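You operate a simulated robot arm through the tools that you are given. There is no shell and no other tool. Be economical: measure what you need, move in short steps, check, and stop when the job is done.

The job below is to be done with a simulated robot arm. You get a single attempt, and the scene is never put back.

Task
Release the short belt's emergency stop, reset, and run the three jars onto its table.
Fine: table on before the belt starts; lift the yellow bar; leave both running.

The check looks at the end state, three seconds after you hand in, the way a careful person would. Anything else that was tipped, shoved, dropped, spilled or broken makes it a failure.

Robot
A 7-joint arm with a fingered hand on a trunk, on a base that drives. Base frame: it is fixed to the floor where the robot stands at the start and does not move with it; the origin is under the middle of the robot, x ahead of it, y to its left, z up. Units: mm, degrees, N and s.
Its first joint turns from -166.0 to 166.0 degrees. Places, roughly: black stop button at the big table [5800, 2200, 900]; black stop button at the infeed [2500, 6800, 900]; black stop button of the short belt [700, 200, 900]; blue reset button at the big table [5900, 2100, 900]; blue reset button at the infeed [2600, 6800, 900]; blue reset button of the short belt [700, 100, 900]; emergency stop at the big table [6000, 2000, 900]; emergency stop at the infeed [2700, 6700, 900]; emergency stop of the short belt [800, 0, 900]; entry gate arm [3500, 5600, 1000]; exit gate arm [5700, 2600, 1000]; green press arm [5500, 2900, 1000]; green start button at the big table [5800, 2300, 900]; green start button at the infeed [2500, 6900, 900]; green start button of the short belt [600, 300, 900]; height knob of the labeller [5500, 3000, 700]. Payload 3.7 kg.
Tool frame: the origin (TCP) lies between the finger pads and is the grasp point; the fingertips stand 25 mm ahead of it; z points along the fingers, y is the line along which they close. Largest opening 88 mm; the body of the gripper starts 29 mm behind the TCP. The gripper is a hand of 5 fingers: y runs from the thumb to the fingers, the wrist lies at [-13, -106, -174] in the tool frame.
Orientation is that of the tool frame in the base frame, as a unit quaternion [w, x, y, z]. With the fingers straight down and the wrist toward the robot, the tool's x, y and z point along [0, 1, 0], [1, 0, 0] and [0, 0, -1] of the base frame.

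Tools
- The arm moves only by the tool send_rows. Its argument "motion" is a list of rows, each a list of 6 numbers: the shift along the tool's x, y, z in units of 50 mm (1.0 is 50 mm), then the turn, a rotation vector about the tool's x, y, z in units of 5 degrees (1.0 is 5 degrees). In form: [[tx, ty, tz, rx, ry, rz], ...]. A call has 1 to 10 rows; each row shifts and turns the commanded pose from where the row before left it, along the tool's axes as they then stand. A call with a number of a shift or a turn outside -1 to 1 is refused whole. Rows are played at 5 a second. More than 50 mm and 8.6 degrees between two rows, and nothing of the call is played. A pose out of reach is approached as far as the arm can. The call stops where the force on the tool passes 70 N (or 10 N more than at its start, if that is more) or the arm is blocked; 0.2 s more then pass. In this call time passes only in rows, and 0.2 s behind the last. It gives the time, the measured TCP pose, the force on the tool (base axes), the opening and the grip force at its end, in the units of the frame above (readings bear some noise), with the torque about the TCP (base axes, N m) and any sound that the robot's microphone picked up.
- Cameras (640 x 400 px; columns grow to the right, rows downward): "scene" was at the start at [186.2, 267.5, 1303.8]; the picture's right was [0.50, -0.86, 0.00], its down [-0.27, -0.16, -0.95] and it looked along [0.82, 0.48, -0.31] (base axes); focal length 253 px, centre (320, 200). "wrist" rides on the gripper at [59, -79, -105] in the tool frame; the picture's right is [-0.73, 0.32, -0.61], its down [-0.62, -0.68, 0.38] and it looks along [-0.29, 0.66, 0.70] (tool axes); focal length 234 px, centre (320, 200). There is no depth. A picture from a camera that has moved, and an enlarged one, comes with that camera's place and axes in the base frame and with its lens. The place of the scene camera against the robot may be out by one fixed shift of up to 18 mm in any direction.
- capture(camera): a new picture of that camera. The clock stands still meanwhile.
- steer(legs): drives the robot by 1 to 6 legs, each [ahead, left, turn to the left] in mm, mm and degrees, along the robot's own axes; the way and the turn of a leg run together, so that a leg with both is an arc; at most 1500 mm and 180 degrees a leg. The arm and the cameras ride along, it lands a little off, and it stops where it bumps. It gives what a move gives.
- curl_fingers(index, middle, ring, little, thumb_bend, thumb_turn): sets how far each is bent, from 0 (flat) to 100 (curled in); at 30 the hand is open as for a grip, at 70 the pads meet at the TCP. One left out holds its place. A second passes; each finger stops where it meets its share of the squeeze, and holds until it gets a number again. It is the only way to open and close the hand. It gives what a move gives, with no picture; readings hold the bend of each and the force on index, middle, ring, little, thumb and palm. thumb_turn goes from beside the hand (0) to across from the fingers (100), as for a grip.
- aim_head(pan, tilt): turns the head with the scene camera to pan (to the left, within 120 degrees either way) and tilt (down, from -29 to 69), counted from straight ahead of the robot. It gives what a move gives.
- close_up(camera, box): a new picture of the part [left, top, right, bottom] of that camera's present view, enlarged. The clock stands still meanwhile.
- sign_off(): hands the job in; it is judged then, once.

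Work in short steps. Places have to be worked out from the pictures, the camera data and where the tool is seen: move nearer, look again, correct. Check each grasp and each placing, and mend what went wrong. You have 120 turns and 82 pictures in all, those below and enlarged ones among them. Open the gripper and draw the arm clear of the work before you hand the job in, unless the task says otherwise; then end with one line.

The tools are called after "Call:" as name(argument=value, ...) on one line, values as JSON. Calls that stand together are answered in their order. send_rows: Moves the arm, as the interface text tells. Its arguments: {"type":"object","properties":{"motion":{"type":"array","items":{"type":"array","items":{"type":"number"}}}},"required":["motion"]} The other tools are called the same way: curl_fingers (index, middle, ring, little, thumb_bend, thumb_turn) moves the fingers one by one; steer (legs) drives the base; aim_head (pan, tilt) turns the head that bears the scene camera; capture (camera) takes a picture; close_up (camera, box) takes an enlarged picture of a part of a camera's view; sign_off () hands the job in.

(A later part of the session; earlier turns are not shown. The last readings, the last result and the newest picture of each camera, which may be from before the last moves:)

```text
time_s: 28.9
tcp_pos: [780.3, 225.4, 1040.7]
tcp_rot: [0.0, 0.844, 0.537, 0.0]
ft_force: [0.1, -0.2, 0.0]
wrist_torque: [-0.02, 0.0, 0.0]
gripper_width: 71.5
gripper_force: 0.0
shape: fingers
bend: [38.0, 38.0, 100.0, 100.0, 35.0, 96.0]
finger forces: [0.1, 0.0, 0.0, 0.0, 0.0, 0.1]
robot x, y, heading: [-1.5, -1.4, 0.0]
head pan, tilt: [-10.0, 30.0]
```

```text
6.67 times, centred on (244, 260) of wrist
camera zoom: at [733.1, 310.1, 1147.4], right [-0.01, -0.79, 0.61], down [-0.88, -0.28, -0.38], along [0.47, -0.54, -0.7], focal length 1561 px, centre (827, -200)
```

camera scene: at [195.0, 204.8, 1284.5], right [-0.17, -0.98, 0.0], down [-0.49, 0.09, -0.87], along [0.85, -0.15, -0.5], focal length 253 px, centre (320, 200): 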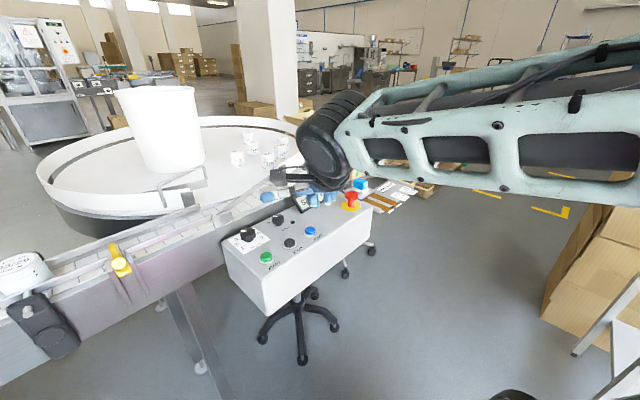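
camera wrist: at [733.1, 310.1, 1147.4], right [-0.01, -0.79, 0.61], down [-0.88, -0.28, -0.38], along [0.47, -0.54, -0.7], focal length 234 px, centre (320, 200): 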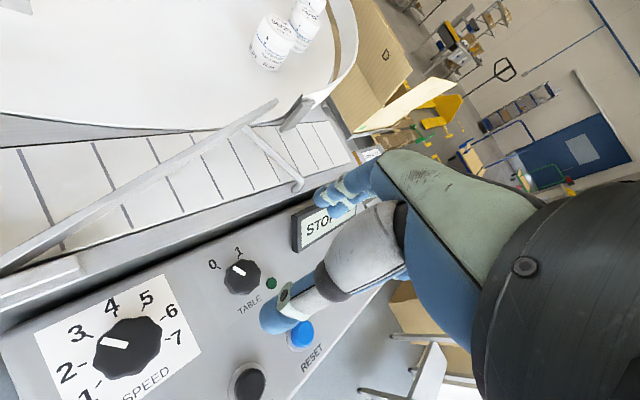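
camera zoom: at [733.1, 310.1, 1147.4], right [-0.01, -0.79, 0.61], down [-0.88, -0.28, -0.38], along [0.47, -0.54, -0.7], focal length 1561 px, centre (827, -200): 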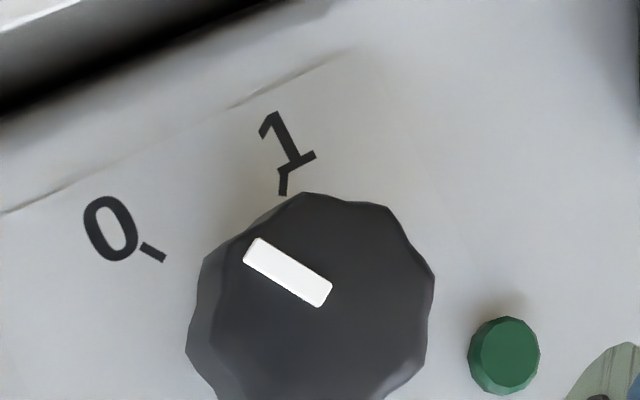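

The pointer is at 0, and 1 lies about 64 degrees clockwise of it. The panel is at about z 880 and the knob top at 904. I lower most of the way and check clearances to the belt.

Call:
send_rows(motion=[[-0.07, 0, 0.6, 0, 0, 0], [0, 0, 0.6, 0, 0, 0], [0, 0, 0.6, 0, 0, 0], [0, 0, 0.3, 0, 0, 0]])

Call:
close_up(camera="wrist", box=[160, 140, 400, 340])

Call:
close_up(camera="scene", box=[220, 150, 360, 240])

```text
time_s: 29.9
tcp_pos: [777.4, 221.4, 937.5]
tcp_rot: [0.0, 0.843, 0.538, -0.001]
ft_force: [0.8, 0.4, -0.3]
wrist_torque: [0.01, 0.0, -0.01]
gripper_width: 71.4
gripper_force: 0.0
shape: fingers
bend: [38.0, 38.0, 100.0, 100.0, 35.0, 96.0]
finger forces: [0.0, 0.0, 0.1, 0.0, 0.1, 0.0]
robot x, y, heading: [3.1, 3.2, -0.0]
head pan, tilt: [-10.0, 30.0]
```

```text
2.00 times, centred on (280, 240) of wrist
camera zoom: at [731.2, 305.8, 1044.2], right [-0.01, -0.79, 0.61], down [-0.88, -0.28, -0.38], along [0.47, -0.54, -0.7], focal length 468 px, centre (400, 120)
```

zoom: 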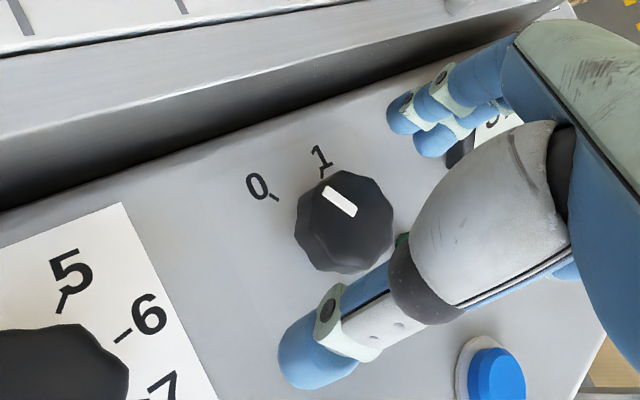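

```text
4.44 times, centred on (290, 195) of scene
camera zoom: at [194.6, 204.8, 1284.6], right [-0.17, -0.98, 0.0], down [-0.49, 0.09, -0.87], along [0.85, -0.15, -0.5], focal length 1124 px, centre (453, 222)
```

zoom: 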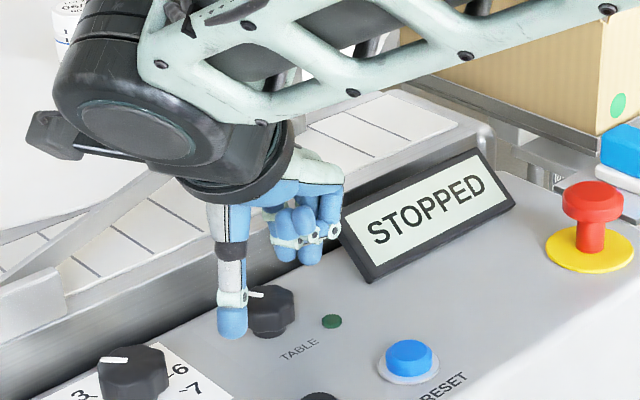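

The pinch straddles the knob with room at the belt wall. I lower the last 22 mm.

Call:
send_rows(motion=[[0, 0, 0.22, 0, 0, 0], [0, 0, 0.22, 0, 0, 0]])

Call:
curl_fingers(index=62, middle=62, thumb_bend=56)

Call:
close_up(camera="wrist", box=[200, 160, 400, 330])

```text
time_s: 30.5
tcp_pos: [777.8, 219.4, 912.6]
tcp_rot: [0.001, 0.844, 0.537, 0.0]
ft_force: [-0.2, 0.8, 0.2]
wrist_torque: [0.0, 0.01, 0.01]
gripper_width: 71.3
gripper_force: 0.1
shape: fingers
bend: [38.0, 38.0, 100.0, 100.0, 35.0, 96.0]
finger forces: [0.0, 0.1, 0.0, 0.1, 0.1, 0.0]
robot x, y, heading: [3.4, 0.1, -0.3]
head pan, tilt: [-10.0, 30.0]
```

```text
time_s: 31.5
tcp_pos: [777.9, 219.3, 913.7]
tcp_rot: [0.0, 0.844, 0.537, 0.0]
ft_force: [1.4, -0.6, -0.8]
wrist_torque: [0.01, -0.01, 0.02]
gripper_width: 27.1
gripper_force: 2.2
shape: fingers
bend: [59.0, 62.0, 100.0, 100.0, 54.0, 99.0]
finger forces: [2.3, 0.3, 0.0, 0.0, 0.9, 0.0]
robot x, y, heading: [-0.9, -3.1, 0.2]
head pan, tilt: [-10.0, 30.0]
```

```text
2.35 times, centred on (300, 245) of wrist
camera zoom: at [731.6, 304.7, 1020.9], right [-0.01, -0.79, 0.61], down [-0.88, -0.28, -0.38], along [0.47, -0.54, -0.7], focal length 551 px, centre (367, 94)
```

zoom: 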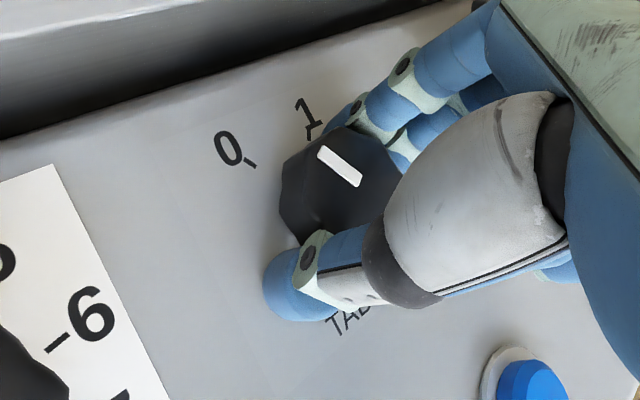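

All three digits are on the knob. I squeeze firmer and turn clockwise 50 degrees, then check.

Call:
curl_fingers(index=74, middle=76, thumb_bend=68)

Call:
send_rows(motion=[[0, 0, 0, 0, 0, 1], [0, 0, 0, 0, 0, 1], [0, 0, 0, 0, 0, 1], [0, 0, 0, 0, 0, 1], [0, 0, 0, 0, 0, 1], [0, 0, 0, 0, 0, 1], [0, 0, 0, 0, 0, 1], [0, 0, 0, 0, 0, 1], [0, 0, 0, 0, 0, 1], [0, 0, 0, 0, 0, 1]])

Call:
close_up(camera="wrist", box=[200, 160, 400, 330])

```text
time_s: 32.5
tcp_pos: [778.6, 219.0, 913.6]
tcp_rot: [0.001, 0.844, 0.537, 0.0]
ft_force: [5.0, -6.7, -9.7]
wrist_torque: [-0.02, 0.03, -0.05]
gripper_width: 24.3
gripper_force: 13.9
shape: fingers
bend: [58.0, 65.0, 100.0, 100.0, 57.0, 99.0]
finger forces: [9.5, 10.0, 0.1, 0.0, 8.0, 0.0]
robot x, y, heading: [-2.1, -1.4, 0.1]
head pan, tilt: [-10.0, 30.0]
```

```text
time_s: 34.7
tcp_pos: [777.1, 220.2, 914.6]
tcp_rot: [-0.001, 0.991, 0.131, -0.001]
ft_force: [-6.7, -6.7, -10.5]
wrist_torque: [-0.03, 0.1, 0.04]
gripper_width: 24.6
gripper_force: 13.6
shape: fingers
bend: [59.0, 64.0, 100.0, 100.0, 57.0, 100.0]
finger forces: [7.9, 10.5, 0.0, 0.0, 8.5, 0.0]
robot x, y, heading: [-2.9, 2.1, -0.1]
head pan, tilt: [-10.0, 30.0]
```

```text
2.35 times, centred on (300, 245) of wrist
camera zoom: at [814.5, 310.5, 1020.6], right [-0.62, -0.5, 0.61], down [-0.78, 0.5, -0.38], along [-0.11, -0.71, -0.7], focal length 551 px, centre (367, 94)
```

zoom: 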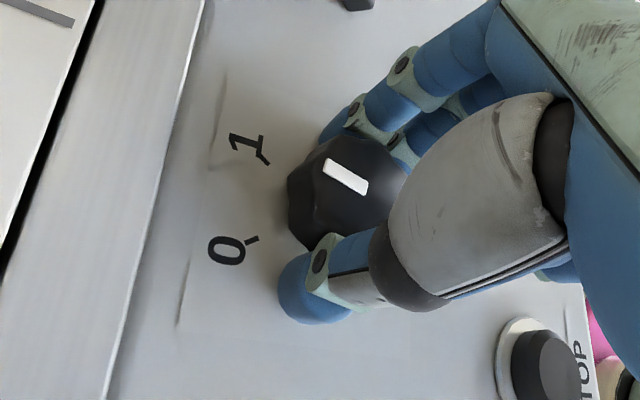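

The knob turned with the hand and the pointer is nearly at 1. I turn the remaining 14 degrees or so.

Call:
send_rows(motion=[[0, 0, 0, 0, 0, 1], [0, 0, 0, 0, 0, 1], [0, 0, 0, 0, 0, 0.8]])

Call:
close_up(camera="wrist", box=[200, 160, 400, 330])

Call:
capture(camera="scene")

```text
time_s: 35.5
tcp_pos: [778.0, 220.9, 912.7]
tcp_rot: [-0.001, 1.0, 0.008, -0.001]
ft_force: [-10.7, -8.3, -10.1]
wrist_torque: [-0.03, 0.14, -0.01]
gripper_width: 24.3
gripper_force: 14.2
shape: fingers
bend: [59.0, 64.0, 100.0, 100.0, 58.0, 100.0]
finger forces: [8.1, 12.0, 0.0, 0.0, 7.3, 0.0]
robot x, y, heading: [-2.3, 5.3, 0.0]
head pan, tilt: [-10.0, 30.0]
```

```text
2.35 times, centred on (300, 245) of wrist
camera zoom: at [836.1, 299.4, 1020.3], right [-0.72, -0.33, 0.61], down [-0.63, 0.67, -0.38], along [-0.28, -0.66, -0.7], focal length 551 px, centre (367, 94)
```

zoom: 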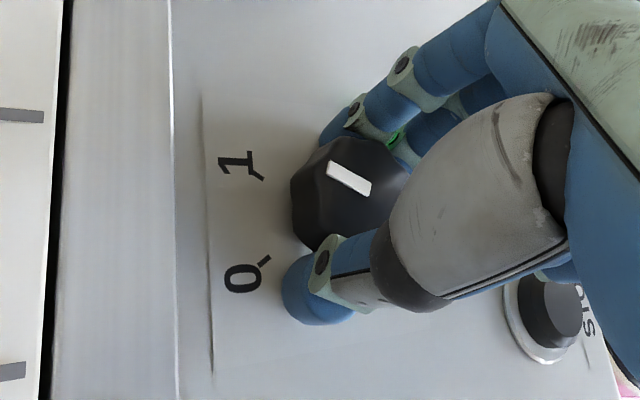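

```text
41 pictures are left
camera scene: at [194.6, 204.6, 1284.6], right [-0.17, -0.98, 0.0], down [-0.49, 0.09, -0.87], along [0.85, -0.15, -0.5], focal length 253 px, centre (320, 200)
```

scene: 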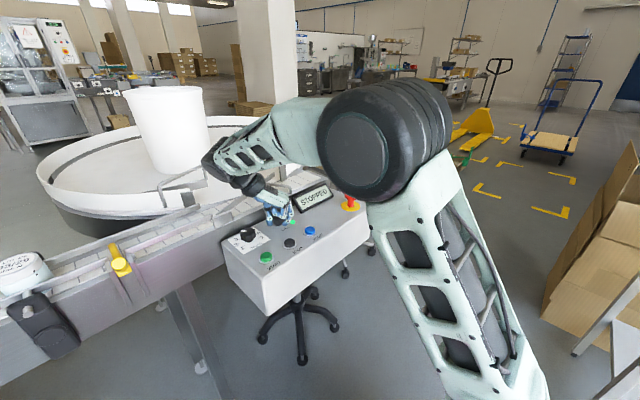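

The pointer now matches the 1 tick and the lamp glows green. I release, rise and look.

Call:
curl_fingers(index=38, middle=38, thumb_bend=32)

Call:
send_rows(motion=[[0, 0, -0.5, 0, 0, 0], [0, 0, -0.9, 0, 0, 0], [0, 0, -0.9, 0, 0, 0], [0, 0, -0.9, 0, 0, 0]])

Call:
aim_head(pan=15, tilt=25)

Call:
capture(camera="scene")

Call:
capture(camera="wrist")

```text
time_s: 36.5
tcp_pos: [778.6, 220.6, 913.9]
tcp_rot: [0.0, 1.0, 0.008, 0.0]
ft_force: [0.0, 0.4, -0.5]
wrist_torque: [0.01, 0.02, 0.01]
gripper_width: 73.8
gripper_force: 0.1
shape: fingers
bend: [38.0, 38.0, 100.0, 100.0, 32.0, 96.0]
finger forces: [0.0, 0.1, 0.1, 0.0, 0.0, 0.0]
robot x, y, heading: [-1.9, 1.3, 0.2]
head pan, tilt: [-10.0, 30.0]
```

```text
time_s: 37.5
tcp_pos: [778.9, 221.2, 1072.2]
tcp_rot: [0.0, 1.0, 0.009, 0.0]
ft_force: [0.6, -0.4, 1.1]
wrist_torque: [-0.01, 0.01, 0.0]
gripper_width: 73.7
gripper_force: 0.0
shape: fingers
bend: [38.0, 38.0, 100.0, 100.0, 32.0, 96.0]
finger forces: [0.0, 0.0, 0.0, 0.0, 0.0, 0.0]
robot x, y, heading: [2.8, 1.5, 0.2]
head pan, tilt: [-10.0, 30.0]
```

```text
time_s: 38.4
tcp_pos: [778.3, 221.5, 1070.5]
tcp_rot: [0.001, 1.0, 0.009, 0.0]
ft_force: [-0.5, -0.9, -0.8]
wrist_torque: [0.0, 0.02, -0.04]
gripper_width: 73.9
gripper_force: 0.1
shape: fingers
bend: [38.0, 38.0, 100.0, 100.0, 32.0, 96.0]
finger forces: [0.1, 0.1, 0.1, 0.1, 0.0, 0.0]
robot x, y, heading: [-2.0, 0.3, -0.3]
head pan, tilt: [15.0, 25.0]
```

```text
40 pictures are left
camera scene: at [194.6, 244.3, 1292.5], right [0.26, -0.97, 0.0], down [-0.41, -0.11, -0.91], along [0.88, 0.23, -0.42], focal length 253 px, centre (320, 200)
```

scene: 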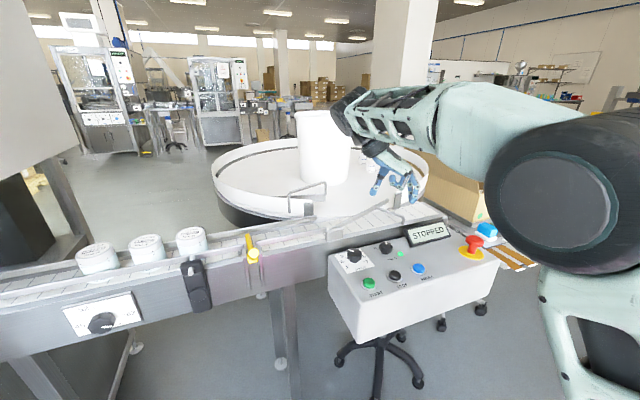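

```text
39 pictures are left
camera wrist: at [836.4, 299.7, 1178.4], right [-0.72, -0.34, 0.61], down [-0.64, 0.67, -0.38], along [-0.28, -0.66, -0.7], focal length 234 px, centre (320, 200)
```

wrist: 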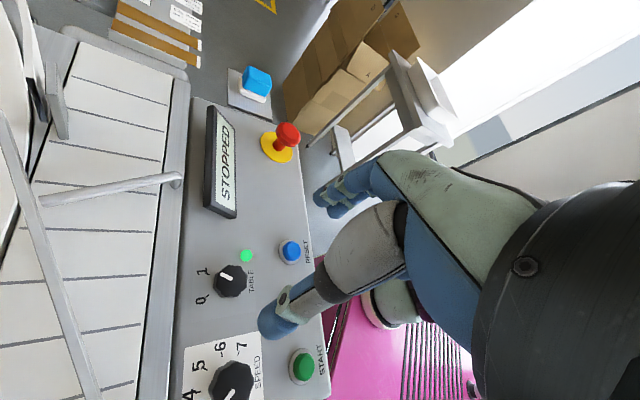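

The lamp is green, the table is turning and the display says "STOPPED". I now bring the hand toward the yellow bar, near (597, 498, 945), turning the wrist back and staying high.

Call:
send_rows(motion=[[0, 0, -0.1, 0, 0, -1], [0, 0, -0.1, 0, 0, -1], [0, 0, 0, 0, 0, -1], [0, 0, 0, 0, 0, -1], [0, 0, 0, 0, 0, -1], [0, 0, 0, 0, 0, -1], [0, 0, 0, 0, 0, -1], [0, 0, 0, 0, 0, -1], [0, 0, 0, 0, 0, -1]])

Call:
send_rows(motion=[[0, 0, 0, 0, 0, -1], [0, 0, 0, 0, 0, -1], [0, 0, 0, 0, 0, -1], [0, 0, 0, 0, 0, -1], [0, 0, 0, 0, 0, -1], [0, 0, 0, 0, 0, -1], [0, 0, 0, 0, 0, -1], [0, 0, 0, 0, 0, -1], [0, 0, 0, 0, 0, -0.8]])

Call:
send_rows(motion=[[0.74, -0.62, 0, 0, 0, 0], [0.74, -0.62, 0, 0, 0, 0], [0.74, -0.62, 0, 0, 0, 0], [0.74, -0.62, 0, 0, 0, 0], [0.74, -0.62, 0, 0, 0, 0], [0.74, -0.62, 0, 0, 0, 0], [0.74, -0.62, 0, 0, 0, 0]])

Call:
capture(camera="wrist")

Call:
aim_head(pan=40, tilt=32)

Call:
capture(camera="scene")

```text
time_s: 40.4
tcp_pos: [778.8, 221.9, 1082.5]
tcp_rot: [0.0, 0.92, 0.392, -0.001]
ft_force: [0.5, 0.1, 0.5]
wrist_torque: [0.01, 0.0, 0.01]
gripper_width: 74.1
gripper_force: 0.0
shape: fingers
bend: [38.0, 38.0, 100.0, 100.0, 32.0, 96.0]
finger forces: [0.0, 0.0, 0.0, 0.0, 0.0, 0.1]
robot x, y, heading: [2.5, 0.1, 0.1]
head pan, tilt: [15.0, 25.0]
```

```text
time_s: 42.4
tcp_pos: [778.0, 220.9, 1082.9]
tcp_rot: [0.0, 0.707, 0.708, -0.001]
ft_force: [-0.8, 0.6, -0.1]
wrist_torque: [0.05, 0.0, 0.01]
gripper_width: 73.8
gripper_force: 0.1
shape: fingers
bend: [38.0, 38.0, 100.0, 100.0, 32.0, 96.0]
finger forces: [0.0, 0.1, 0.0, 0.0, 0.1, 0.0]
robot x, y, heading: [2.8, -2.8, 0.0]
head pan, tilt: [15.0, 25.0]
```

```text
time_s: 44.0
tcp_pos: [560.0, 479.2, 1084.4]
tcp_rot: [0.0, 0.708, 0.707, 0.0]
ft_force: [-0.3, -0.6, 0.3]
wrist_torque: [-0.01, 0.0, 0.02]
gripper_width: 74.1
gripper_force: 0.0
shape: fingers
bend: [38.0, 38.0, 100.0, 100.0, 32.0, 96.0]
finger forces: [0.0, 0.0, 0.0, 0.1, 0.1, 0.0]
robot x, y, heading: [-1.6, 0.2, 0.0]
head pan, tilt: [15.0, 25.0]
```

```text
38 pictures are left
camera wrist: at [481.2, 536.2, 1190.8], right [0.32, -0.73, 0.61], down [-0.68, -0.62, -0.38], along [0.66, -0.29, -0.7], focal length 234 px, centre (320, 200)
```

wrist: 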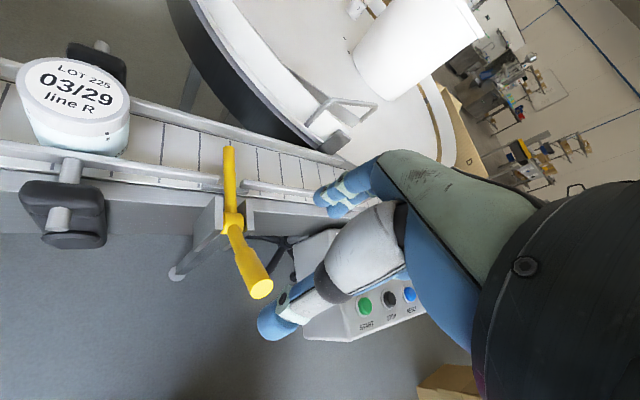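

```text
time_s: 44.8
tcp_pos: [559.9, 479.6, 1083.6]
tcp_rot: [0.0, 0.707, 0.707, 0.0]
ft_force: [-0.1, -0.4, -0.5]
wrist_torque: [0.02, 0.03, 0.02]
gripper_width: 74.0
gripper_force: 0.1
shape: fingers
bend: [38.0, 38.0, 100.0, 100.0, 32.0, 96.0]
finger forces: [0.1, 0.1, 0.0, 0.0, 0.1, 0.0]
robot x, y, heading: [0.4, 1.3, -0.1]
head pan, tilt: [40.0, 32.0]
```

```text
37 pictures are left
camera scene: at [174.2, 278.1, 1281.4], right [0.64, -0.77, 0.0], down [-0.41, -0.34, -0.85], along [0.65, 0.54, -0.53], focal length 253 px, centre (320, 200)
```

scene: 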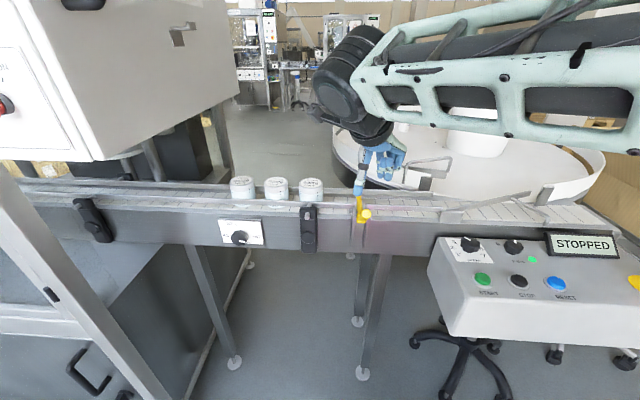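

The bar is a lever: a handle with a knob sticks out toward me, a pivot sits between the lugs, and the arm lies across the belt. I zoom in on the pivot.

Call:
close_up(camera="wrist", box=[160, 130, 320, 310])

Call:
close_up(camera="scene", box=[290, 160, 430, 250])

```text
2.22 times, centred on (240, 220) of wrist
camera zoom: at [481.3, 536.3, 1190.7], right [0.32, -0.73, 0.61], down [-0.68, -0.62, -0.38], along [0.66, -0.29, -0.7], focal length 520 px, centre (498, 156)
```

zoom: 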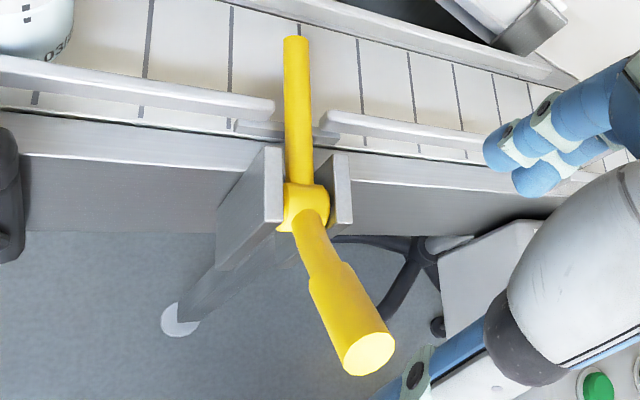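

```text
4.44 times, centred on (360, 205) of scene
camera zoom: at [174.2, 278.1, 1281.4], right [0.64, -0.77, 0.0], down [-0.41, -0.34, -0.85], along [0.65, 0.54, -0.53], focal length 1124 px, centre (142, 178)
```

zoom: 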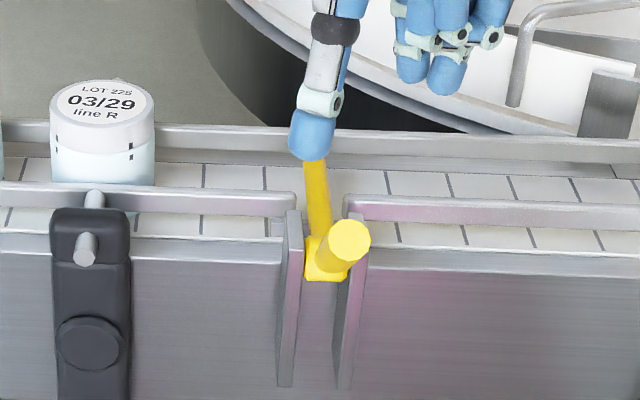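

From the two views: pivot at (613, 515, 926), knob end at (544, 469, 994). Pushing the handle down should raise the bar. I set index and middle as pushers and move above the handle.

Call:
curl_fingers(index=30, middle=30, thumb_bend=30)

Call:
send_rows(motion=[[-0.1, -0.54, 0, 0, 0, 0], [-0.1, -0.54, 0, 0, 0, 0], [0, 0, 0.5, 0, 0, 0]])

Call:
close_up(camera="scene", box=[280, 130, 440, 240])

Call:
capture(camera="wrist")

```text
time_s: 45.8
tcp_pos: [560.0, 478.9, 1084.9]
tcp_rot: [0.0, 0.707, 0.707, -0.001]
ft_force: [0.0, 0.0, -0.7]
wrist_torque: [-0.04, -0.01, 0.01]
gripper_width: 84.7
gripper_force: 0.1
shape: fingers
bend: [30.0, 30.0, 100.0, 100.0, 30.0, 96.0]
finger forces: [0.1, 0.1, 0.0, 0.0, 0.0, 0.0]
robot x, y, heading: [0.6, 0.6, -0.1]
head pan, tilt: [40.0, 32.0]
```

```text
time_s: 46.6
tcp_pos: [507.7, 470.1, 1058.1]
tcp_rot: [0.0, 0.707, 0.707, 0.0]
ft_force: [0.1, -0.7, 0.6]
wrist_torque: [0.01, -0.05, 0.0]
gripper_width: 84.7
gripper_force: 0.1
shape: fingers
bend: [30.0, 30.0, 100.0, 100.0, 30.0, 96.0]
finger forces: [0.1, 0.0, 0.0, 0.0, 0.1, 0.0]
robot x, y, heading: [-0.7, -2.2, 0.2]
head pan, tilt: [40.0, 32.0]
```

```text
3.64 times, centred on (360, 185) of scene
camera zoom: at [174.2, 278.1, 1281.4], right [0.64, -0.77, 0.0], down [-0.41, -0.34, -0.85], along [0.65, 0.55, -0.53], focal length 919 px, centre (174, 254)
```

zoom: 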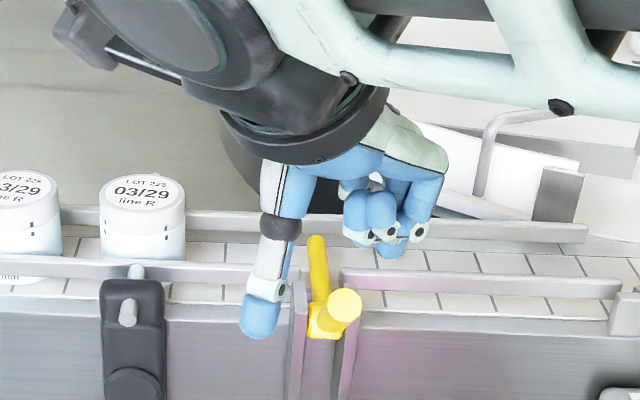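

```text
33 pictures are left
camera wrist: at [428.6, 528.1, 1166.0], right [0.32, -0.73, 0.61], down [-0.68, -0.62, -0.38], along [0.66, -0.29, -0.7], focal length 234 px, centre (320, 200)
```

wrist: 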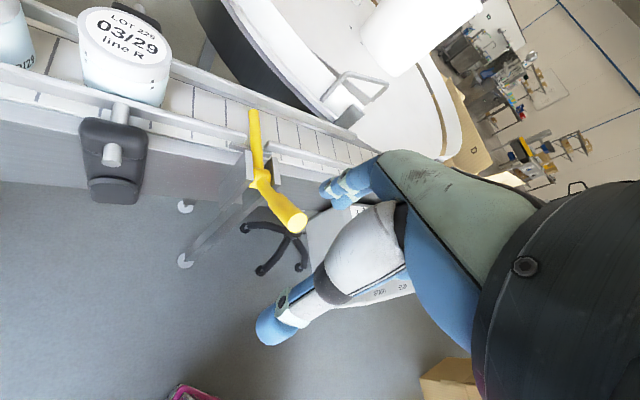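

Fingertips are just above the knob end. I shift 8 mm inward for margin and push down stepwise, watching the force.

Call:
send_rows(motion=[[0, 0.16, 0.3, 0, 0, 0], [0, 0, 0.3, 0, 0, 0], [0, 0, 0.2, 0, 0, 0], [0, 0, 0.2, 0, 0, 0]])

Call:
send_rows(motion=[[0, 0, 0.2, 0, 0, 0], [0, 0, 0.2, 0, 0, 0]])

Call:
close_up(camera="scene", box=[280, 130, 440, 240])

```text
time_s: 47.6
tcp_pos: [514.7, 468.3, 1010.4]
tcp_rot: [0.0, 0.707, 0.707, -0.001]
ft_force: [0.6, -1.1, 1.3]
wrist_torque: [0.01, -0.03, -0.01]
gripper_width: 85.2
gripper_force: 0.1
shape: fingers
bend: [30.0, 30.0, 100.0, 100.0, 30.0, 96.0]
finger forces: [1.0, 0.1, 0.1, 0.0, 0.0, 0.1]
robot x, y, heading: [-0.8, 1.5, 0.1]
head pan, tilt: [40.0, 32.0]
```

```text
time_s: 48.2
tcp_pos: [515.0, 470.0, 989.6]
tcp_rot: [0.0, 0.707, 0.707, 0.0]
ft_force: [0.8, -4.8, 3.8]
wrist_torque: [0.05, -0.17, -0.16]
gripper_width: 87.3
gripper_force: 2.3
shape: fingers
bend: [29.0, 30.0, 100.0, 100.0, 30.0, 96.0]
finger forces: [4.3, 0.1, 0.1, 0.0, 0.1, 0.1]
robot x, y, heading: [1.0, -2.6, 0.1]
head pan, tilt: [40.0, 32.0]
```

```text
3.64 times, centred on (360, 185) of scene
camera zoom: at [174.2, 277.8, 1281.5], right [0.64, -0.77, 0.0], down [-0.41, -0.34, -0.85], along [0.65, 0.55, -0.53], focal length 919 px, centre (174, 254)
```

zoom: 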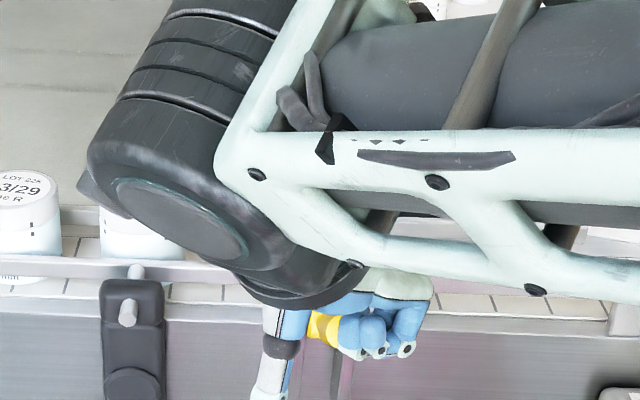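

Index feels 4 N with a sideways push, so the fingers may be slipping off the handle. I check the wrist view.

Call:
close_up(camera="wrist", box=[160, 60, 420, 360])

```text
1.33 times, centred on (290, 210) of wrist
camera zoom: at [435.9, 527.3, 1095.4], right [0.32, -0.73, 0.61], down [-0.68, -0.62, -0.38], along [0.66, -0.29, -0.7], focal length 312 px, centre (360, 187)
```

zoom: 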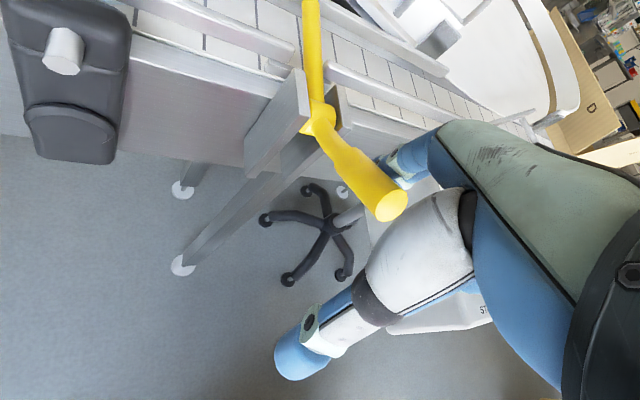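

The index slipped off to the right side of the handle, which hasn't moved. I rise, turn 33 degrees left so the finger row lies square across the handle, and recentre.

Call:
send_rows(motion=[[0, 0, -0.9, 0, 0, 0], [0, 0, -0.3, 0, 0, 0], [-0.13, 0.03, 0, 0, 0, -1], [-0.13, 0.03, 0, 0, 0, -1], [0, 0, 0, 0, 0, -1], [0, 0, 0, 0, 0, -1], [0, 0, 0, 0, 0, -1], [0, 0, 0, 0, 0, -1], [0, 0, 0, 0, 0, -0.6]])

Call:
capture(camera="wrist")

Call:
close_up(camera="scene", box=[280, 130, 440, 240])

```text
time_s: 50.2
tcp_pos: [518.8, 455.4, 1047.9]
tcp_rot: [0.0, 0.476, 0.879, 0.001]
ft_force: [-0.2, 0.0, -1.0]
wrist_torque: [-0.01, 0.02, 0.0]
gripper_width: 85.3
gripper_force: 0.2
shape: fingers
bend: [30.0, 30.0, 100.0, 100.0, 30.0, 96.0]
finger forces: [0.0, 0.1, 0.0, 0.0, 0.0, 0.0]
robot x, y, heading: [-2.3, -1.8, -0.1]
head pan, tilt: [40.0, 32.0]
```

```text
30 pictures are left
camera wrist: at [420.4, 461.6, 1155.2], right [0.67, -0.43, 0.61], down [-0.23, -0.89, -0.38], along [0.71, 0.12, -0.7], focal length 234 px, centre (320, 200)
```

wrist: 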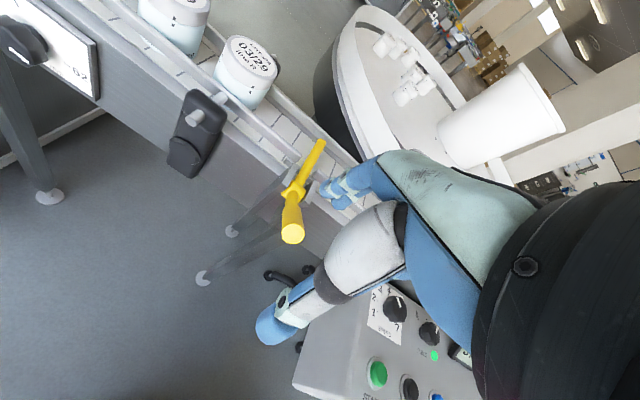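

```text
3.64 times, centred on (360, 185) of scene
camera zoom: at [174.2, 278.1, 1281.4], right [0.64, -0.77, 0.0], down [-0.41, -0.34, -0.85], along [0.65, 0.55, -0.53], focal length 919 px, centre (174, 254)
```

zoom: 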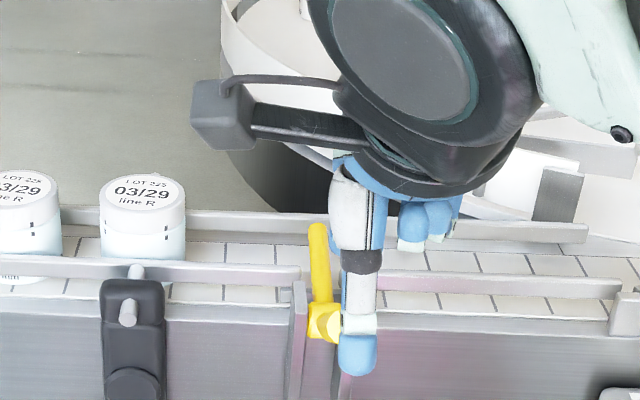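

The handle line now runs midway between index and middle, about 3 mm off. I correct that and push down again.

Call:
send_rows(motion=[[-0.06, 0, 0.4, 0, 0, 0], [0, 0, 0.4, 0, 0, 0], [0, 0, 0.2, 0, 0, 0], [0, 0, 0.2, 0, 0, 0]])

Call:
close_up(camera="wrist", box=[180, 100, 400, 360])

```text
time_s: 51.2
tcp_pos: [519.0, 454.7, 989.3]
tcp_rot: [0.001, 0.477, 0.879, -0.001]
ft_force: [-0.3, -0.4, 1.2]
wrist_torque: [0.01, -0.07, -0.02]
gripper_width: 84.8
gripper_force: 0.0
shape: fingers
bend: [30.0, 30.0, 100.0, 100.0, 30.0, 96.0]
finger forces: [1.5, 0.1, 0.0, 0.1, 0.1, 0.1]
robot x, y, heading: [-2.1, 2.5, 0.1]
head pan, tilt: [40.0, 32.0]
```

```text
1.54 times, centred on (290, 230) of wrist
camera zoom: at [421.0, 459.4, 1095.9], right [0.67, -0.43, 0.61], down [-0.23, -0.89, -0.38], along [0.71, 0.12, -0.7], focal length 360 px, centre (366, 154)
```

zoom: 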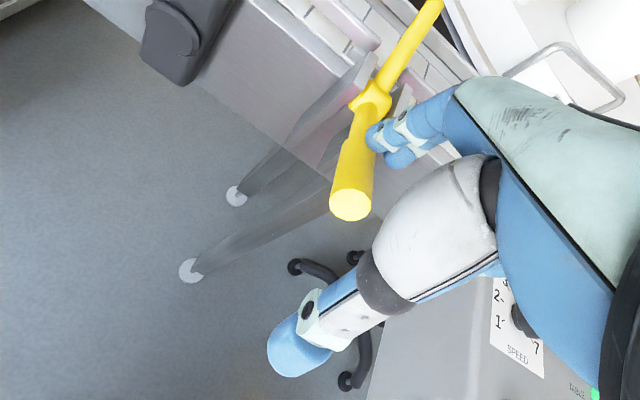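

The index still lands on the right flank of the handle. I rise, shift 13 mm to the left across the handle, and press again.

Call:
send_rows(motion=[[0, 0, -0.5, 0, 0, 0], [0.26, 0, -0.1, 0, 0, 0], [0, 0, 0.3, 0, 0, 0], [0, 0, 0.2, 0, 0, 0], [0, 0, 0.1, 0, 0, 0], [0, 0, 0.1, 0, 0, 0]])

Call:
close_up(camera="wrist", box=[250, 100, 350, 250])

```text
time_s: 52.6
tcp_pos: [513.1, 464.9, 983.9]
tcp_rot: [0.0, 0.477, 0.879, -0.001]
ft_force: [-0.1, 0.3, 2.7]
wrist_torque: [0.03, -0.1, 0.01]
gripper_width: 84.7
gripper_force: 0.7
shape: fingers
bend: [30.0, 30.0, 100.0, 100.0, 30.0, 96.0]
finger forces: [0.0, 1.7, 0.1, 0.0, 0.0, 0.0]
robot x, y, heading: [0.5, 1.7, 0.0]
head pan, tilt: [40.0, 32.0]
```

```text
2.67 times, centred on (300, 175) of wrist
camera zoom: at [415.9, 469.9, 1090.8], right [0.67, -0.43, 0.61], down [-0.23, -0.89, -0.38], along [0.71, 0.12, -0.7], focal length 624 px, centre (373, 267)
```

zoom: 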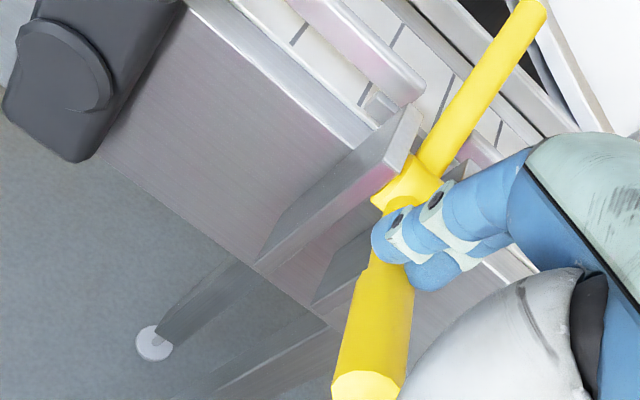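

The fingers now rest on top of the handle's neck. I push on in small steps.

Call:
send_rows(motion=[[0, 0, 0.1, 0, 0, 0], [0, 0, 0.1, 0, 0, 0], [0, 0, 0.1, 0, 0, 0]])

Call:
close_up(camera="wrist", box=[250, 80, 370, 260])

```text
time_s: 53.4
tcp_pos: [512.3, 464.7, 969.4]
tcp_rot: [0.0, 0.477, 0.879, 0.001]
ft_force: [0.3, -0.1, 1.3]
wrist_torque: [0.02, -0.11, 0.0]
gripper_width: 84.5
gripper_force: 0.7
shape: fingers
bend: [30.0, 30.0, 100.0, 100.0, 30.0, 96.0]
finger forces: [0.0, 1.3, 0.1, 0.0, 0.1, 0.0]
robot x, y, heading: [0.0, -0.2, 0.1]
head pan, tilt: [40.0, 32.0]
```

```text
2.22 times, centred on (310, 170) of wrist
camera zoom: at [415.1, 469.6, 1075.8], right [0.67, -0.43, 0.61], down [-0.23, -0.89, -0.38], along [0.71, 0.11, -0.7], focal length 520 px, centre (342, 267)
```

zoom: 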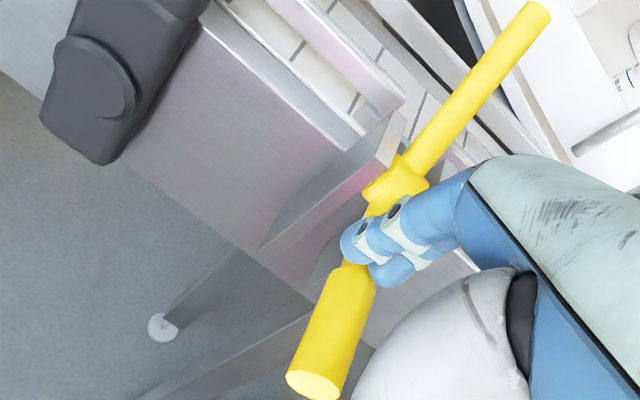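

It works: the handle goes down and the bar's far end is rising. I move outward along the handle for leverage and clearance, then keep pushing.

Call:
send_rows(motion=[[0, 0, -0.3, 0, 0, 0], [0, -0.5, 0, 0, 0, 0], [0, 0, 0.3, 0, 0, 0], [0, 0, 0.2, 0, 0, 0], [0, 0, 0.2, 0, 0, 0]])

Call:
close_up(camera="wrist", box=[230, 60, 390, 260])

```text
time_s: 54.6
tcp_pos: [490.7, 451.0, 946.9]
tcp_rot: [0.0, 0.478, 0.879, 0.0]
ft_force: [0.7, -0.6, -0.1]
wrist_torque: [-0.02, 0.02, -0.02]
gripper_width: 84.9
gripper_force: 0.0
shape: fingers
bend: [30.0, 30.0, 100.0, 100.0, 30.0, 96.0]
finger forces: [0.0, 0.1, 0.0, 0.0, 0.0, 0.0]
robot x, y, heading: [1.3, 0.9, 0.2]
head pan, tilt: [40.0, 32.0]
```

```text
2.00 times, centred on (310, 160) of wrist
camera zoom: at [393.0, 456.0, 1053.7], right [0.67, -0.43, 0.61], down [-0.23, -0.89, -0.38], along [0.71, 0.11, -0.7], focal length 468 px, centre (340, 280)
```

zoom: 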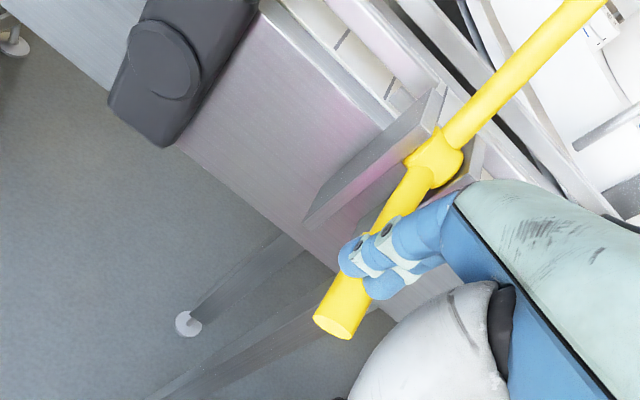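

The handle is lower and offers almost no resistance. I continue down.

Call:
send_rows(motion=[[0, 0, 0.2, 0, 0, 0], [0, 0, 0.2, 0, 0, 0], [0, 0, 0.2, 0, 0, 0], [0, 0, 0.2, 0, 0, 0]])

Call:
capture(camera="wrist")

Call:
close_up(camera="scene", box=[260, 120, 460, 270])

```text
time_s: 55.6
tcp_pos: [491.1, 450.7, 910.9]
tcp_rot: [0.001, 0.476, 0.879, 0.003]
ft_force: [-8.4, -3.6, 33.8]
wrist_torque: [0.69, -1.45, 0.02]
gripper_width: 85.3
gripper_force: 17.2
shape: fingers
bend: [30.0, 30.0, 100.0, 100.0, 30.0, 96.0]
finger forces: [2.3, 32.7, 0.0, 0.1, 0.0, 0.1]
robot x, y, heading: [-0.5, -0.3, 0.0]
head pan, tilt: [40.0, 32.0]
```

```text
24 pictures are left
camera wrist: at [393.5, 455.1, 1016.5], right [0.67, -0.43, 0.61], down [-0.23, -0.89, -0.39], along [0.71, 0.12, -0.69], focal length 234 px, centre (320, 200)
```

wrist: 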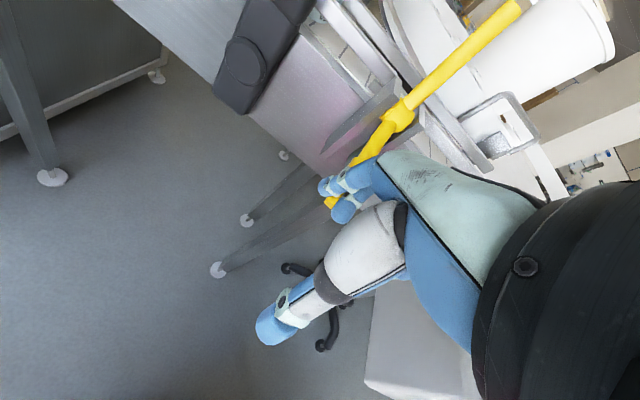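

```text
2.67 times, centred on (360, 195) of scene
camera zoom: at [173.0, 277.2, 1281.8], right [0.64, -0.77, 0.0], down [-0.41, -0.34, -0.85], along [0.65, 0.55, -0.53], focal length 674 px, centre (213, 213)
```

zoom: 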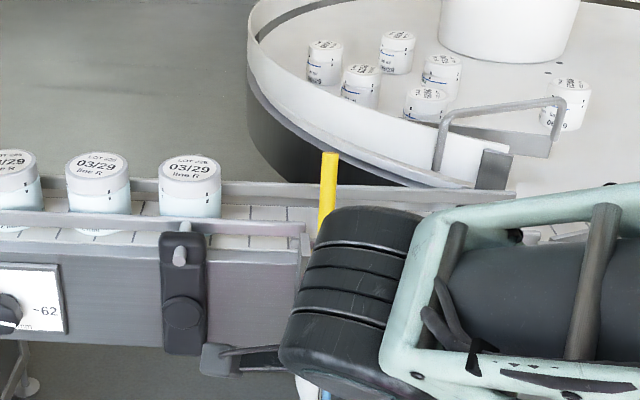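

The force rose to 34 N, so the lever is at its stop with the bar raised. I back off upward gently and check whether it stays.

Call:
send_rows(motion=[[0, 0, -0.3, 0, 0, 0], [0, -0.2, -0.7, 0, 0, 0], [0, -0.4, -0.8, 0, 0, 0], [0, -0.6, -0.7, 0, 0, 0], [0, -0.6, -0.7, 0, 0, 0]])

Call:
capture(camera="wrist")

Call:
close_up(camera="scene", box=[240, 120, 440, 270])

```text
time_s: 56.8
tcp_pos: [417.6, 398.9, 1068.6]
tcp_rot: [-0.001, 0.478, 0.879, 0.0]
ft_force: [0.1, 0.5, 0.0]
wrist_torque: [-0.03, 0.02, -0.03]
gripper_width: 85.0
gripper_force: 0.1
shape: fingers
bend: [30.0, 30.0, 100.0, 100.0, 30.0, 96.0]
finger forces: [0.0, 0.1, 0.0, 0.1, 0.0, 0.0]
robot x, y, heading: [1.1, -3.5, 0.2]
head pan, tilt: [40.0, 32.0]
```

```text
22 pictures are left
camera wrist: at [320.5, 404.6, 1175.5], right [0.67, -0.43, 0.61], down [-0.23, -0.89, -0.38], along [0.71, 0.11, -0.7], focal length 234 px, centre (320, 200)
```

wrist: 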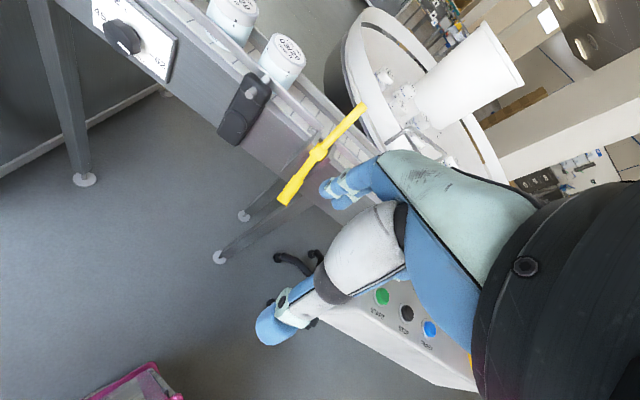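

```text
2.67 times, centred on (340, 195) of scene
camera zoom: at [174.4, 278.3, 1281.4], right [0.64, -0.77, 0.0], down [-0.41, -0.34, -0.85], along [0.65, 0.55, -0.53], focal length 674 px, centre (267, 213)
```

zoom: 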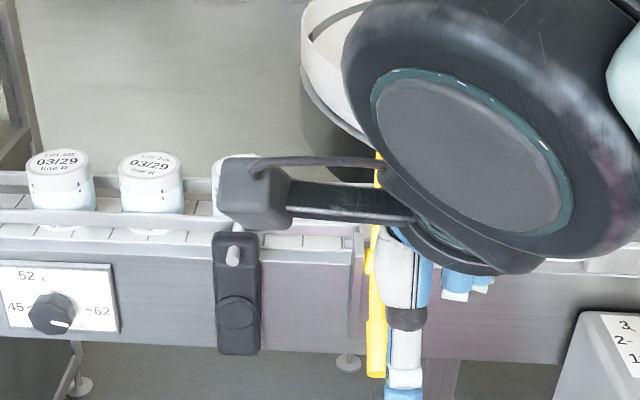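

The bar stays up on its own, handle down. Next is Start at (646, 257, 895): I turn the wrist back, extend only the middle finger, and approach.

Call:
curl_fingers(index=100, middle=30, thumb_bend=0, thumb_turn=0)

Call:
send_rows(motion=[[0, 0, 0, 0, 0, 1], [0, 0, 0, 0, 0, 1], [0, 0, 0, 0, 0, 1], [0, 0, 0, 0, 0, 1], [0, 0, 0, 0, 0, 1], [0, 0, 0, 0, 0, 1], [0, 0, 0, 0, 0, 0.6]])

Call:
send_rows(motion=[[-0.45, 0.6, 0.2, 0, 0, 0], [-0.45, 0.6, 0.3, 0, 0, 0], [-0.45, 0.6, 0.3, 0, 0, 0], [-0.45, 0.6, 0.4, 0, 0, 0], [-0.45, 0.6, 0.5, 0, 0, 0], [-0.45, 0.6, 0.5, 0, 0, 0]])

Call:
capture(camera="wrist")

Call:
aim_head(pan=20, tilt=32)

Call:
capture(camera="scene")

```text
time_s: 57.8
tcp_pos: [418.1, 400.2, 1069.1]
tcp_rot: [0.001, 0.477, 0.879, 0.0]
ft_force: [1.1, 1.0, 0.7]
wrist_torque: [-0.04, 0.03, 0.0]
gripper_width: 81.1
gripper_force: 0.1
shape: fingers
bend: [100.0, 30.0, 100.0, 100.0, 0.0, 0.0]
finger forces: [0.1, 0.0, 0.0, 0.1, 0.0, 0.0]
robot x, y, heading: [-0.1, 0.6, -0.0]
head pan, tilt: [40.0, 32.0]
```

```text
time_s: 59.4
tcp_pos: [416.0, 401.4, 1067.6]
tcp_rot: [0.0, 0.707, 0.707, 0.0]
ft_force: [0.0, 0.3, 0.4]
wrist_torque: [-0.03, -0.01, 0.01]
gripper_width: 80.6
gripper_force: 0.0
shape: fingers
bend: [100.0, 30.0, 100.0, 100.0, 0.0, 0.0]
finger forces: [0.1, 0.0, 0.0, 0.1, 0.0, 0.0]
robot x, y, heading: [1.0, -3.5, -0.1]
head pan, tilt: [40.0, 32.0]
```

```text
time_s: 60.8
tcp_pos: [596.3, 268.3, 958.1]
tcp_rot: [0.0, 0.707, 0.707, 0.001]
ft_force: [-0.3, -0.5, 0.5]
wrist_torque: [-0.01, 0.05, 0.03]
gripper_width: 80.6
gripper_force: 0.0
shape: fingers
bend: [100.0, 30.0, 100.0, 100.0, 0.0, 0.0]
finger forces: [0.0, 0.1, 0.0, 0.1, 0.0, 0.1]
robot x, y, heading: [-0.9, -0.4, -0.2]
head pan, tilt: [40.0, 32.0]
```

```text
20 pictures are left
camera wrist: at [518.3, 325.0, 1065.5], right [0.32, -0.73, 0.61], down [-0.68, -0.62, -0.38], along [0.66, -0.29, -0.7], focal length 234 px, centre (320, 200)
```

wrist: 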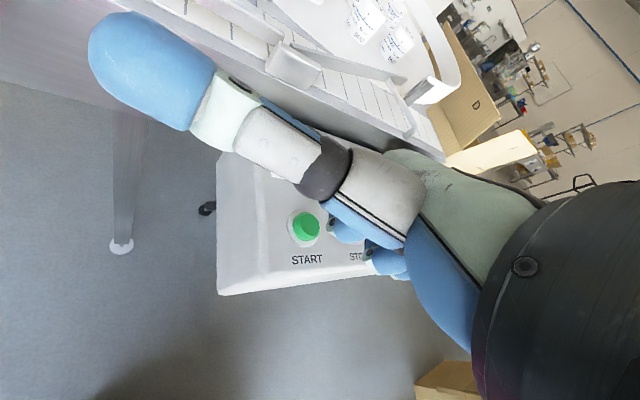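

```text
time_s: 61.7
tcp_pos: [595.8, 267.2, 958.9]
tcp_rot: [0.0, 0.707, 0.707, -0.001]
ft_force: [0.7, -0.2, 1.1]
wrist_torque: [-0.01, -0.01, 0.02]
gripper_width: 80.5
gripper_force: 0.0
shape: fingers
bend: [100.0, 30.0, 100.0, 100.0, 0.0, 0.0]
finger forces: [0.0, 0.1, 0.0, 0.1, 0.1, 0.0]
robot x, y, heading: [1.4, -1.3, 0.1]
head pan, tilt: [20.0, 32.0]
```

```text
19 pictures are left
camera scene: at [189.7, 251.2, 1281.4], right [0.34, -0.94, 0.0], down [-0.5, -0.18, -0.85], along [0.8, 0.29, -0.53], focal length 253 px, centre (320, 200)
```

scene: 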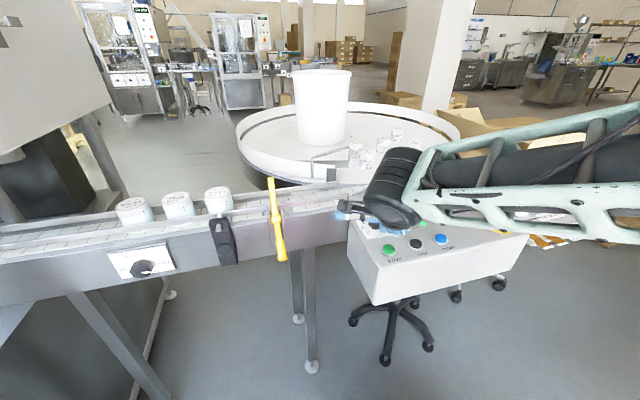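

The bar stands raised and Start is under the finger, needing an 8 mm shift right. I lower onto it and press the way I pressed Reset.

Call:
send_rows(motion=[[-0.16, 0.04, 0.4, 0, 0, 0], [0, 0, 0.3, 0, 0, 0], [0, 0, 0.1, 0, 0, 0], [0, 0, 0.06, 0, 0, 0], [0, 0, 0.06, 0, 0, 0]])

```text
time_s: 62.9
tcp_pos: [598.1, 259.7, 913.2]
tcp_rot: [0.0, 0.706, 0.708, 0.001]
ft_force: [-4.3, 1.6, 14.3]
wrist_torque: [-0.11, -0.67, 0.04]
gripper_width: 80.8
gripper_force: 7.0
shape: fingers
bend: [100.0, 30.0, 100.0, 100.0, 0.0, 0.0]
finger forces: [0.0, 14.3, 0.1, 0.0, 0.0, 0.0]
robot x, y, heading: [1.9, 1.0, 0.2]
head pan, tilt: [20.0, 32.0]
heard: click
```

Click heard at 14 N. I lift off, draw back toward myself and look.

Call:
send_rows(motion=[[0, 0, -0.5, 0, 0, 0], [0, 0, -0.9, 0, 0, 0], [-0.3, -0.4, -0.8, 0, 0, 0], [-0.5, -0.6, -0.5, 0, 0, 0], [-0.5, -0.6, -0.5, 0, 0, 0], [-0.5, -0.6, -0.3, 0, 0, 0]])

Call:
capture(camera="scene")

```text
time_s: 64.3
tcp_pos: [488.0, 170.3, 1086.7]
tcp_rot: [0.0, 0.706, 0.708, 0.0]
ft_force: [-0.1, 0.5, -0.1]
wrist_torque: [0.02, 0.0, 0.02]
gripper_width: 80.8
gripper_force: 0.1
shape: fingers
bend: [100.0, 30.0, 100.0, 100.0, 0.0, 0.0]
finger forces: [0.1, 0.1, 0.1, 0.0, 0.0, 0.0]
robot x, y, heading: [-0.2, -1.8, -0.1]
head pan, tilt: [20.0, 32.0]
```

```text
18 pictures are left
camera scene: at [189.9, 251.3, 1281.4], right [0.34, -0.94, 0.0], down [-0.5, -0.18, -0.85], along [0.8, 0.29, -0.53], focal length 253 px, centre (320, 200)
```

scene: 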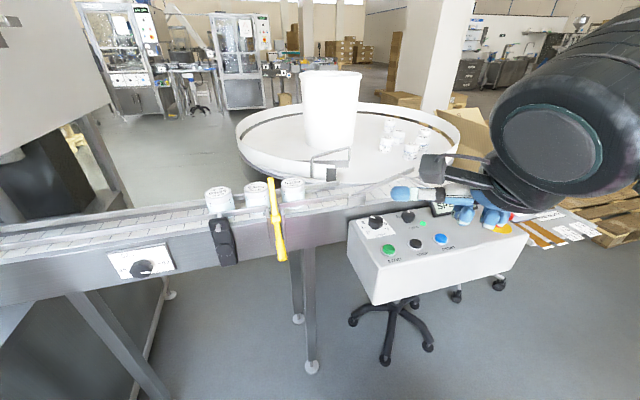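

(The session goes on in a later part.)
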